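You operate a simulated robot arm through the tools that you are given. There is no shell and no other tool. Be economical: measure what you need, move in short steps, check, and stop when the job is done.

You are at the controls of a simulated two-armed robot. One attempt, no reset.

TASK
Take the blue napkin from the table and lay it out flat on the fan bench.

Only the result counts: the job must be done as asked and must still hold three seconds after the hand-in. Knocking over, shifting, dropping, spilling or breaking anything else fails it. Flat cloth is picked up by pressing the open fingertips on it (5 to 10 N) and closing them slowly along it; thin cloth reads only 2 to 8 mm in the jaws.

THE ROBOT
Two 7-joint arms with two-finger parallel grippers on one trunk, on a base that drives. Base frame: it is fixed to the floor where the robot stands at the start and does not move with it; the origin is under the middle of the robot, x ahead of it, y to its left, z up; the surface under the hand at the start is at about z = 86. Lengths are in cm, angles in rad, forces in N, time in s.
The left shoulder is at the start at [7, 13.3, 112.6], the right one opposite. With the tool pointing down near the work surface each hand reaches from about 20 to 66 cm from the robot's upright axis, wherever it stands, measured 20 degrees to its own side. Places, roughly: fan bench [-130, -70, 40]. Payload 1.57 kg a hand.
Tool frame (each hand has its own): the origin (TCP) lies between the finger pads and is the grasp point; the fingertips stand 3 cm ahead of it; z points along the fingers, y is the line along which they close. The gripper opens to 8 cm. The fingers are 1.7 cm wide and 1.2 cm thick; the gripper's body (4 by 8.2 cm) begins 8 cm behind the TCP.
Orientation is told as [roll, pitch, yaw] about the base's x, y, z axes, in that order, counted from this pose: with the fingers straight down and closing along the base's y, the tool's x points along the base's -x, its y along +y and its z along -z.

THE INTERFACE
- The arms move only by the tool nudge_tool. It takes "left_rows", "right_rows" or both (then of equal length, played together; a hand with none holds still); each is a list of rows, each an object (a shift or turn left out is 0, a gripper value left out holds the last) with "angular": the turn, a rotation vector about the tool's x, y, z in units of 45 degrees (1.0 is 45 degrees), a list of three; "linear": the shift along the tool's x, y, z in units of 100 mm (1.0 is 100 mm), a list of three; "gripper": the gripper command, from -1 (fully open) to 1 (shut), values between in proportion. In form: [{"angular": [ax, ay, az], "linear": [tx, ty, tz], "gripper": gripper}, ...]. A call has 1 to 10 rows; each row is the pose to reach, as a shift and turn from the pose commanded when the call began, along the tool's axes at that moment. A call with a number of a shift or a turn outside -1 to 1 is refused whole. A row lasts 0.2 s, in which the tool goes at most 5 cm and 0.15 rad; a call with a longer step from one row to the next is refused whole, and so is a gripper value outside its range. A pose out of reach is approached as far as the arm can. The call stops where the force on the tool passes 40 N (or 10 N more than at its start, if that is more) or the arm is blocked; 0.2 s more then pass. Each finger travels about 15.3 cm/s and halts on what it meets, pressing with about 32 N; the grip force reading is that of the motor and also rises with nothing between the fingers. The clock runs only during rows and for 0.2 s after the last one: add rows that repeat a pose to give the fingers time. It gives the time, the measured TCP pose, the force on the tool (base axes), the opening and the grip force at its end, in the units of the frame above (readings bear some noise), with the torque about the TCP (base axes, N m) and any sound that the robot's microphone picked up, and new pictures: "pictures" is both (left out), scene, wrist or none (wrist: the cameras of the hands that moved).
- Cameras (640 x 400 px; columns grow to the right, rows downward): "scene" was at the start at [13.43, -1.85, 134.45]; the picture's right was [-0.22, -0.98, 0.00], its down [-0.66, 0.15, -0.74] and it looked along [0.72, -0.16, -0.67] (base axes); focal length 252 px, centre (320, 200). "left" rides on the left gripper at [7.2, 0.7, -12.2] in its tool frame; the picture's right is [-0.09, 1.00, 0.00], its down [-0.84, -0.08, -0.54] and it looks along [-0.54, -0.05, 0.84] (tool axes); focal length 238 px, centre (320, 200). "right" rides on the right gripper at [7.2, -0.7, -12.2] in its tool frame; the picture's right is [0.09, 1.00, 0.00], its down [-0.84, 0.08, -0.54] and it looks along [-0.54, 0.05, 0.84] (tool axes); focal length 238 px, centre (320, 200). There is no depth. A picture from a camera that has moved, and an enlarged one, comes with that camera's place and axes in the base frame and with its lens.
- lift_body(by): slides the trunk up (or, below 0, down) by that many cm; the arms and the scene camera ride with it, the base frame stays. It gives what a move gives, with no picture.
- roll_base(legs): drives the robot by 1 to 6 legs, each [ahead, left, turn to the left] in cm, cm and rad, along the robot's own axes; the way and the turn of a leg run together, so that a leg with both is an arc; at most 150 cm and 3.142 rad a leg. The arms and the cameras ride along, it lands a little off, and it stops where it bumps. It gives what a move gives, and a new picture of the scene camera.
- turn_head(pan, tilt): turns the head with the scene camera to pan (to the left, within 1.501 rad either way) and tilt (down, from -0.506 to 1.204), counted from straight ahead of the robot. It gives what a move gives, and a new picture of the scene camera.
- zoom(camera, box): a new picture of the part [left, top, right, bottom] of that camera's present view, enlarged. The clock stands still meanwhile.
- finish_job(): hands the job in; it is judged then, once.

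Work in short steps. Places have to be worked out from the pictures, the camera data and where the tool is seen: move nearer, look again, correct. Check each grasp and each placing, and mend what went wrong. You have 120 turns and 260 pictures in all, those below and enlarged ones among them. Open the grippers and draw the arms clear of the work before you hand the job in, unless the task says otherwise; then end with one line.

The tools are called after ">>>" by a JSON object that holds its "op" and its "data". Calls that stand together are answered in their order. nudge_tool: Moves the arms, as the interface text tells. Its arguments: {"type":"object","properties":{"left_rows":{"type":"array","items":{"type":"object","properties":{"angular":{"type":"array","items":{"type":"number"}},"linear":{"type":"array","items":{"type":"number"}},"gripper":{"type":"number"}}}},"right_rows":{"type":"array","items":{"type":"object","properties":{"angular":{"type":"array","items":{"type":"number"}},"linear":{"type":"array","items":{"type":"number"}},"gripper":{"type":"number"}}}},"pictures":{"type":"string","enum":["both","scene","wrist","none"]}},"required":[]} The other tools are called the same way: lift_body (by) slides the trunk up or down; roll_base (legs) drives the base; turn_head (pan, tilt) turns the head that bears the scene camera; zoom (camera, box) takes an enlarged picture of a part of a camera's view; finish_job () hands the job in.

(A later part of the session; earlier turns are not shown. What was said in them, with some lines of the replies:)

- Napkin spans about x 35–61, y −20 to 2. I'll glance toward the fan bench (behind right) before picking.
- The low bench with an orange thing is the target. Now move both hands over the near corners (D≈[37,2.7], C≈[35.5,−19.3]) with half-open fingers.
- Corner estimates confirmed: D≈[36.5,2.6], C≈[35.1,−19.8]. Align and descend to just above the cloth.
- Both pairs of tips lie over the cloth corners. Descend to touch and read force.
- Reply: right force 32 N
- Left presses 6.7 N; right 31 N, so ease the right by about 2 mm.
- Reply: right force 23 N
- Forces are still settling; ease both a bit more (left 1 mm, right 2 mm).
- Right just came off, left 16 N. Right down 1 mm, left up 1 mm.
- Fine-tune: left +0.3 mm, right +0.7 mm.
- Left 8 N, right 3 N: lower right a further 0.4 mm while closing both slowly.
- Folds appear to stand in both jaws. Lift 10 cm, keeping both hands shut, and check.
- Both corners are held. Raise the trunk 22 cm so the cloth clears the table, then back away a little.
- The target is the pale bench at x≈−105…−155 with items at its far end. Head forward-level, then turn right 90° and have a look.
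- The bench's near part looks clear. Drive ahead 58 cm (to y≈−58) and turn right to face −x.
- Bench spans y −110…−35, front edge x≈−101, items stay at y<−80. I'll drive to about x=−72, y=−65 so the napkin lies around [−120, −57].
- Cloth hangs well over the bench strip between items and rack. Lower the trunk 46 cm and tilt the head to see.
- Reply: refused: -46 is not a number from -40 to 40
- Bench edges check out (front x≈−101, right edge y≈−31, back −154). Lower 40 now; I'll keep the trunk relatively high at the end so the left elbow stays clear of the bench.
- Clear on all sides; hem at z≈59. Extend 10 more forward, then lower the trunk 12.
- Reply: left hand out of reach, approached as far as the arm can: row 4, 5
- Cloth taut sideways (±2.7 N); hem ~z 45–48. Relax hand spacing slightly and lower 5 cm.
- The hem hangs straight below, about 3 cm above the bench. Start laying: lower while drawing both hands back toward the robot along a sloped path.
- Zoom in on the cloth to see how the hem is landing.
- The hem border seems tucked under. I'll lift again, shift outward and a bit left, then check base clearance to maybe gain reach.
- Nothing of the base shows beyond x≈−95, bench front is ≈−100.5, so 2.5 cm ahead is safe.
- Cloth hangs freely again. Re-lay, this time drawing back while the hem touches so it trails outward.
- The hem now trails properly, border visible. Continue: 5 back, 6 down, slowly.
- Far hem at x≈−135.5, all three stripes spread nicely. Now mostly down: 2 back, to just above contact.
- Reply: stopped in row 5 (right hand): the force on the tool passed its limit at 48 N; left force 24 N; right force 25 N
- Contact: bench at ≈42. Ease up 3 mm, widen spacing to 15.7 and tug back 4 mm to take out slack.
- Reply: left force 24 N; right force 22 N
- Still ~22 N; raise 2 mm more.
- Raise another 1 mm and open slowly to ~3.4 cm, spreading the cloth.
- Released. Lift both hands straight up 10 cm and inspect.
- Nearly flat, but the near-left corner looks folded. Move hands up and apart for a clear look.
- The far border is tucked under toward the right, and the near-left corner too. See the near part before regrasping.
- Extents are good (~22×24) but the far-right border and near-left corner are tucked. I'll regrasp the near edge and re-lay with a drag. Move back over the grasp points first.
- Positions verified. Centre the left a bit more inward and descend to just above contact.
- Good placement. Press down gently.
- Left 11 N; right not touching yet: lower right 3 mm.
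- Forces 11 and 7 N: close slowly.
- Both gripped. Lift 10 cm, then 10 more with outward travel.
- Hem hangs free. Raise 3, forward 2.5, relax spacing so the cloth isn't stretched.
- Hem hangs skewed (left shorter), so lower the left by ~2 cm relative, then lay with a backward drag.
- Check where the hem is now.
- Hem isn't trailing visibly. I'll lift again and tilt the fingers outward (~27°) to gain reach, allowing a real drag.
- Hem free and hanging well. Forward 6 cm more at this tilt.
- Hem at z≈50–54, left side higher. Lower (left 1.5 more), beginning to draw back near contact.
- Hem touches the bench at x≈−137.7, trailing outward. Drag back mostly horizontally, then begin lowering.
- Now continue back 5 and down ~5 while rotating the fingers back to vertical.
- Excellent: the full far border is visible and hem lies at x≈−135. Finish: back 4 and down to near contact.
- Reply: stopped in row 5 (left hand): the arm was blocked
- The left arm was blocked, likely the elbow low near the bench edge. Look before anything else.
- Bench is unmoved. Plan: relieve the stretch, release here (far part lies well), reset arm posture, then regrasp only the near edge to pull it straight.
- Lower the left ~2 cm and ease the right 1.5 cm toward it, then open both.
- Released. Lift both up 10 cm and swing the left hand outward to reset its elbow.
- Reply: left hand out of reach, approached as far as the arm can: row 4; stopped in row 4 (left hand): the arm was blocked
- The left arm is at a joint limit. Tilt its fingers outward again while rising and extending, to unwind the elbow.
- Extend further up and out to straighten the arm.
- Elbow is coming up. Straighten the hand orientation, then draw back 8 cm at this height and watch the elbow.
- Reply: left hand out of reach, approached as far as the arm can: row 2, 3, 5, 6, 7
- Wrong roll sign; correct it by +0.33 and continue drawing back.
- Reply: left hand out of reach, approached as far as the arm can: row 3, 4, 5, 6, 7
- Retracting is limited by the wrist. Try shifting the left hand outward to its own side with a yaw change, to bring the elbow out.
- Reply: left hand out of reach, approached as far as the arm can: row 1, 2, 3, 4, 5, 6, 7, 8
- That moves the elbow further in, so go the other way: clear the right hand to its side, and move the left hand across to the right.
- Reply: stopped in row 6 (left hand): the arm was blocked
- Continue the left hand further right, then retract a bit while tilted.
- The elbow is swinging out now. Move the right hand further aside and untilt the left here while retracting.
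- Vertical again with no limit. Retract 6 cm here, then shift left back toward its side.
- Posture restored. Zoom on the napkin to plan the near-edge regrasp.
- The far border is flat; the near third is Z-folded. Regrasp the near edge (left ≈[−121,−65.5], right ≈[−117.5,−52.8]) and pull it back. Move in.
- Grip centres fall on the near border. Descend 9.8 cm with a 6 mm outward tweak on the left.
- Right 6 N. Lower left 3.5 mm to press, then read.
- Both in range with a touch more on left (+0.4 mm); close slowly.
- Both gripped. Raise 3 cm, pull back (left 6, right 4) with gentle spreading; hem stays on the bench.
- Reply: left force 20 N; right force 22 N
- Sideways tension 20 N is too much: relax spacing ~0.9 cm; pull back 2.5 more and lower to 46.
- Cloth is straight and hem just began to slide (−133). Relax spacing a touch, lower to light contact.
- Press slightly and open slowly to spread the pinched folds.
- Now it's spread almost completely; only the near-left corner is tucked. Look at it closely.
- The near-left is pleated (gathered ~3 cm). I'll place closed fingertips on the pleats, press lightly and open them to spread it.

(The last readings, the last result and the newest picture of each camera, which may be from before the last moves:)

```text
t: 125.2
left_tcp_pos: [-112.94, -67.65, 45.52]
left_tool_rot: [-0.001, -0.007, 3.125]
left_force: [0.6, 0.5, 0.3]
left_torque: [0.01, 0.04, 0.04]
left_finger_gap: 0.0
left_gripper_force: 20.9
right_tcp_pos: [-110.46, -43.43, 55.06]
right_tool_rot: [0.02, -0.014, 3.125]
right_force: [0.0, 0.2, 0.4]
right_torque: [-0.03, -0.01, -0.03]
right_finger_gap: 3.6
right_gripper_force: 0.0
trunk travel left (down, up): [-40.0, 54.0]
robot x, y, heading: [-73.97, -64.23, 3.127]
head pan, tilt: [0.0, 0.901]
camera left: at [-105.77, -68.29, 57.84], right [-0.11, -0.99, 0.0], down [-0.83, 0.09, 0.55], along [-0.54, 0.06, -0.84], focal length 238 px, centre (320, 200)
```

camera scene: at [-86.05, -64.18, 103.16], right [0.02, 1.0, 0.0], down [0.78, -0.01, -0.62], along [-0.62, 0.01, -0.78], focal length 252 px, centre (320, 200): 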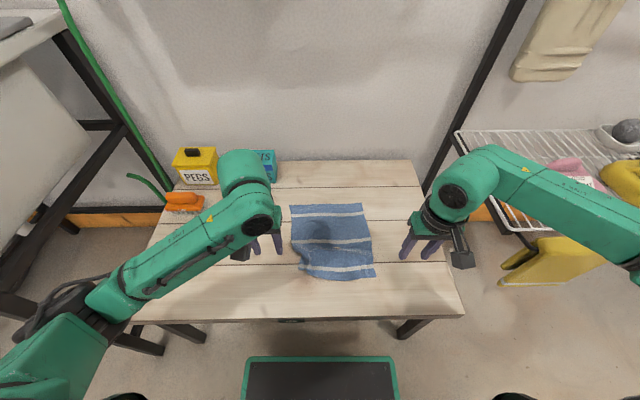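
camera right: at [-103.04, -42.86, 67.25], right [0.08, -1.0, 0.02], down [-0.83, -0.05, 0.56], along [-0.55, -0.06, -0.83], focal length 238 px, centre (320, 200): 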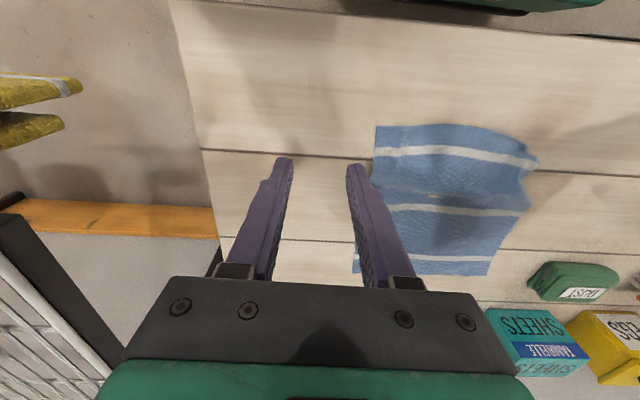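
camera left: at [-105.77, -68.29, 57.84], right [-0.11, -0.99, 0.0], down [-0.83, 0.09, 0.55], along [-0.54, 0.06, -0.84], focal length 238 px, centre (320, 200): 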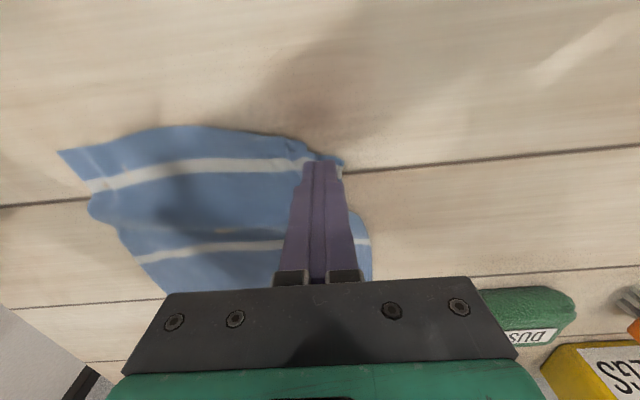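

Fingers sit on the pleat. Press ~4 mm down and read.

>>> {"op": "nudge_tool", "data": {"left_rows": [{"linear": [0, 0, 0.02]}, {"linear": [0, 0, 0.035]}, {"linear": [0, 0, 0.035]}, {"linear": [0, 0, 0.035]}], "pictures": "none"}}

```text
t: 126.2
left_tcp_pos: [-113.05, -67.5, 45.2]
left_tool_rot: [0.0, -0.008, 3.126]
left_force: [0.2, -0.2, 0.8]
left_torque: [0.02, 0.0, -0.04]
left_finger_gap: 0.0
left_gripper_force: 20.9
right_tcp_pos: [-110.35, -43.52, 54.96]
right_tool_rot: [0.019, -0.013, 3.121]
right_force: [0.7, 0.7, 0.1]
right_torque: [0.01, -0.03, 0.0]
right_finger_gap: 3.61
right_gripper_force: 0.1
trunk travel left (down, up): [-40.0, 54.0]
robot x, y, heading: [-73.95, -64.36, 3.123]
head pan, tilt: [0.0, 0.901]
```

Just touching; press 0.9 mm more and open slowly to 6 cm.

>>> {"op": "nudge_tool", "data": {"left_rows": [{"linear": [0, 0, 0.009], "gripper": 1}, {"linear": [0, 0, 0.009], "gripper": 0.9}, {"linear": [0, 0, 0.009], "gripper": 0.7}, {"linear": [0, 0, 0.009], "gripper": 0.5}, {"linear": [0, 0, 0.009], "gripper": 0.3}, {"linear": [0, 0, 0.009], "gripper": 0.1}, {"linear": [0, 0, 0.009], "gripper": -0.1}, {"linear": [0, 0, 0.009], "gripper": -0.3}, {"linear": [0, 0, 0.009], "gripper": -0.5}, {"linear": [0, 0, 0.009], "gripper": -0.5}], "pictures": "wrist"}}

```text
t: 128.4
left_tcp_pos: [-112.88, -67.68, 45.18]
left_tool_rot: [0.0, -0.01, 3.126]
left_force: [-0.9, -1.4, 6.2]
left_torque: [0.14, -0.03, -0.02]
left_finger_gap: 5.9
left_gripper_force: 0.0
right_tcp_pos: [-110.33, -43.42, 55.06]
right_tool_rot: [0.017, -0.015, 3.125]
right_force: [-0.2, 0.3, -0.3]
right_torque: [0.0, 0.0, 0.0]
right_finger_gap: 3.6
right_gripper_force: 0.2
trunk travel left (down, up): [-40.0, 54.0]
robot x, y, heading: [-73.61, -64.27, 3.119]
head pan, tilt: [0.0, 0.901]
camera left: at [-105.77, -68.23, 57.41], right [-0.11, -0.99, 0.0], down [-0.83, 0.09, 0.55], along [-0.55, 0.06, -0.84], focal length 238 px, centre (320, 200)
```

left: 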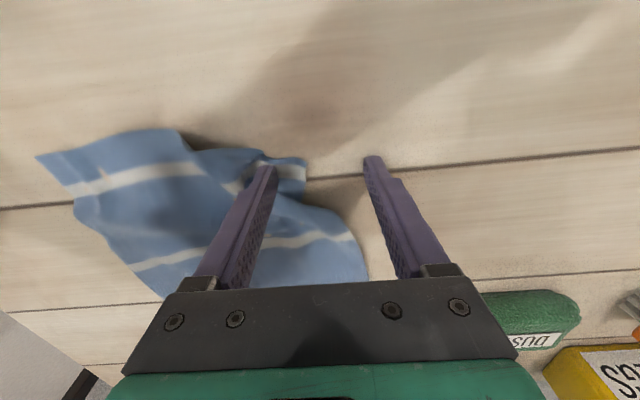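

The inner finger pushed the cloth inward; reverse it: keep pressing and drag the hand 5 cm left (−y) so that finger pulls the cloth out.

>>> {"op": "nudge_tool", "data": {"left_rows": [{"linear": [0, 0.06, 0.002]}, {"linear": [0, 0.12, 0.002]}, {"linear": [0, 0.18, 0.002]}, {"linear": [0, 0.24, 0.002]}, {"linear": [0, 0.3, 0.002]}, {"linear": [0, 0.36, 0.002]}, {"linear": [0, 0.42, 0.002]}, {"linear": [0, 0.48, 0.002]}], "pictures": "wrist"}}

```text
t: 130.2
left_tcp_pos: [-113.12, -72.43, 45.16]
left_tool_rot: [0.002, -0.009, 3.125]
left_force: [-0.7, 1.4, 7.0]
left_torque: [0.31, -0.06, 0.02]
left_finger_gap: 6.16
left_gripper_force: 0.3
right_tcp_pos: [-110.29, -43.42, 55.12]
right_tool_rot: [0.019, -0.015, 3.125]
right_force: [-0.4, -0.2, 0.3]
right_torque: [0.02, -0.04, 0.0]
right_finger_gap: 3.59
right_gripper_force: 0.1
trunk travel left (down, up): [-40.0, 54.0]
robot x, y, heading: [-74.2, -64.39, 3.121]
head pan, tilt: [0.0, 0.901]
camera left: at [-105.85, -73.0, 57.41], right [-0.11, -0.99, 0.0], down [-0.83, 0.09, 0.55], along [-0.55, 0.06, -0.84], focal length 238 px, centre (320, 200)
```

left: 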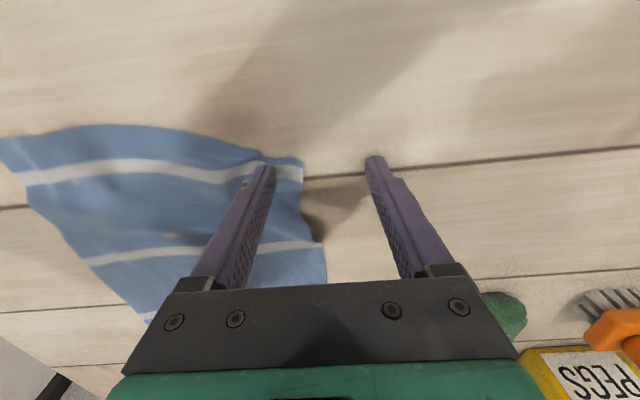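

Excellent—the corner came out to y≈−71. Drag 0.6 cm more, then lift and inspect.

>>> {"op": "nudge_tool", "data": {"left_rows": [{"linear": [0.02, 0.03, 0.0]}, {"linear": [0.04, 0.06, 0.0]}, {"linear": [0.04, 0.06, -0.05]}, {"linear": [0.04, 0.06, -0.3]}, {"linear": [0.04, 0.06, -0.7]}, {"linear": [0.04, 0.06, -1.0]}, {"linear": [0.04, 0.3, -1.0]}], "pictures": "both"}}

>>> {"op": "zoom", "data": {"camera": "scene", "box": [270, 190, 410, 290]}}

```text
t: 131.8
left_tcp_pos: [-112.62, -75.52, 55.19]
left_tool_rot: [-0.001, -0.006, 3.125]
left_force: [0.6, 0.0, -0.1]
left_torque: [0.0, 0.01, -0.01]
left_finger_gap: 6.01
left_gripper_force: 0.0
right_tcp_pos: [-110.38, -43.51, 55.14]
right_tool_rot: [0.017, -0.014, 3.124]
right_force: [-0.2, 0.5, 0.7]
right_torque: [0.02, -0.01, -0.01]
right_finger_gap: 3.61
right_gripper_force: 0.1
trunk travel left (down, up): [-40.0, 54.0]
robot x, y, heading: [-73.58, -64.45, 3.121]
head pan, tilt: [0.0, 0.901]
camera scene: at [-86.07, -64.22, 103.15], right [0.02, 1.0, 0.0], down [0.78, -0.01, -0.62], along [-0.62, 0.01, -0.78], focal length 252 px, centre (320, 200)
camera left: at [-105.42, -76.08, 67.45], right [-0.11, -0.99, 0.0], down [-0.83, 0.09, 0.55], along [-0.54, 0.06, -0.84], focal length 238 px, centre (320, 200)
```

scene: 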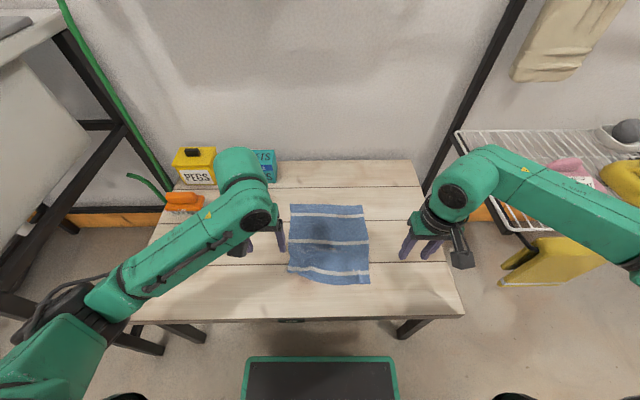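
left: 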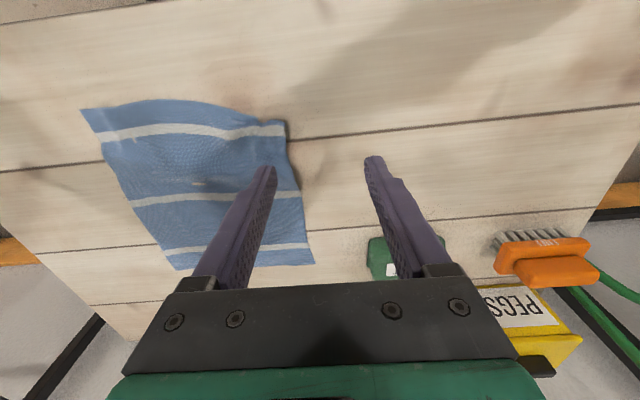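

```text
4.00 times, centred on (340, 240) of scene
camera zoom: at [-86.07, -64.22, 103.15], right [0.02, 1.0, 0.0], down [0.78, -0.01, -0.62], along [-0.62, 0.01, -0.78], focal length 1008 px, centre (240, 40)
```

zoom: 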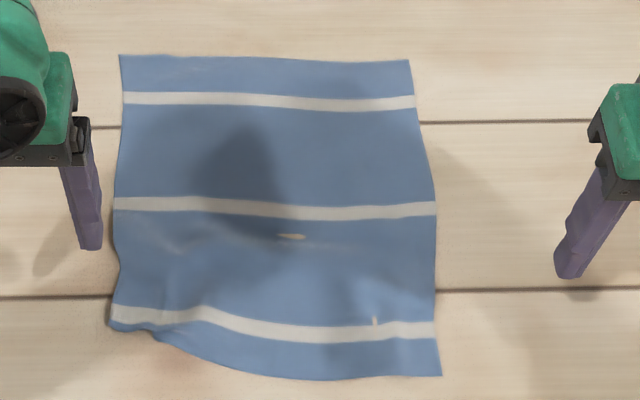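

The napkin now lies flat, with all three stripes spread and only a tiny edge fold. Nothing else moved. Raise both arms well clear and back.

>>> {"op": "nudge_tool", "data": {"left_rows": [{"linear": [0, 0, -0.4]}, {"linear": [0, 0, -0.8]}, {"linear": [0.1, 0, -1.0]}, {"linear": [0.3, 0.1, -1.0]}, {"linear": [0.5, 0.2, -1.0]}, {"linear": [0.5, 0.2, -1.0]}], "right_rows": [{"linear": [0, 0, -0.4], "gripper": -0.5}, {"linear": [0, 0, -0.8], "gripper": -0.5}, {"linear": [0.1, 0, -1.0], "gripper": -0.5}, {"linear": [0.3, -0.1, -1.0], "gripper": -0.5}, {"linear": [0.5, -0.2, -1.0], "gripper": -0.5}, {"linear": [0.5, -0.2, -1.0], "gripper": -0.5}], "pictures": "scene"}}

>>> {"op": "lift_body", "data": {"by": 12}}

>>> {"op": "zoom", "data": {"camera": "scene", "box": [120, 120, 480, 345]}}

```text
t: 133.2
left_tcp_pos: [-107.7, -77.61, 65.07]
left_tool_rot: [0.002, -0.006, 3.126]
left_force: [0.1, 0.0, 0.6]
left_torque: [-0.01, -0.02, 0.02]
left_finger_gap: 6.0
left_gripper_force: 0.1
left hand out of reach, approached as far as the arm can: row 5
right_tcp_pos: [-105.36, -41.7, 64.9]
right_tool_rot: [0.02, -0.013, 3.124]
right_force: [-0.5, -0.3, -0.9]
right_torque: [-0.01, 0.01, -0.01]
right_finger_gap: 6.03
right_gripper_force: 0.1
trunk travel left (down, up): [-40.0, 54.0]
robot x, y, heading: [-73.96, -64.27, 3.123]
head pan, tilt: [0.0, 0.901]
camera scene: at [-86.11, -64.19, 103.15], right [0.02, 1.0, 0.0], down [0.78, -0.01, -0.62], along [-0.62, 0.01, -0.78], focal length 252 px, centre (320, 200)
```

scene: 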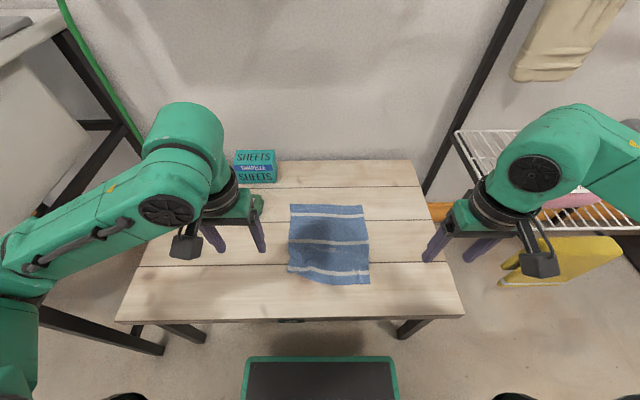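

```text
t: 134.7
left_tcp_pos: [-107.67, -77.55, 77.25]
left_tool_rot: [0.0, -0.006, 3.125]
left_force: [0.3, 0.2, -0.4]
left_torque: [0.0, 0.02, 0.03]
left_finger_gap: 6.0
left_gripper_force: 0.1
right_tcp_pos: [-105.22, -41.57, 76.89]
right_tool_rot: [0.019, -0.014, 3.123]
right_force: [-1.0, -0.4, -0.1]
right_torque: [0.01, 0.01, 0.0]
right_finger_gap: 6.0
right_gripper_force: 0.1
trunk travel left (down, up): [-52.0, 42.0]
robot x, y, heading: [-73.87, -64.12, 3.125]
head pan, tilt: [0.0, 0.901]
```

```text
1.78 times, centred on (300, 232) of scene
camera zoom: at [-86.1, -64.17, 115.15], right [0.02, 1.0, 0.0], down [0.78, -0.01, -0.62], along [-0.62, 0.01, -0.78], focal length 448 px, centre (356, 142)
```

zoom: 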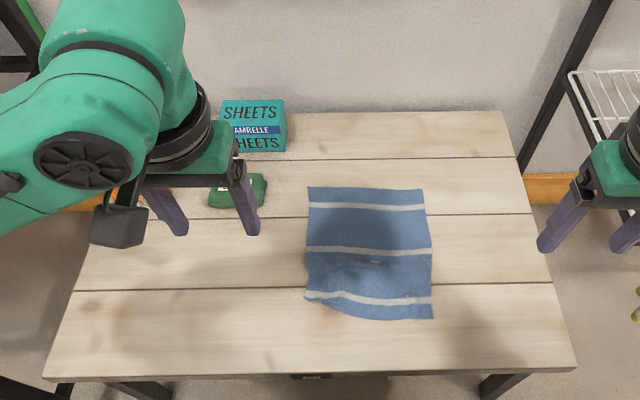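

The napkin lies flat and fully on the bench, with the arms clear and the grippers open. Handing in.

>>> {"op": "finish_job", "data": {}}

```text
The job is handed in.
```

The blue napkin is laid out on the fan bench and handed in. It lies flat except for a small fold still tucked under at the corner nearest the robot on its left side. Both grippers are open, the arms are clear, and I saw nothing else on the bench move.
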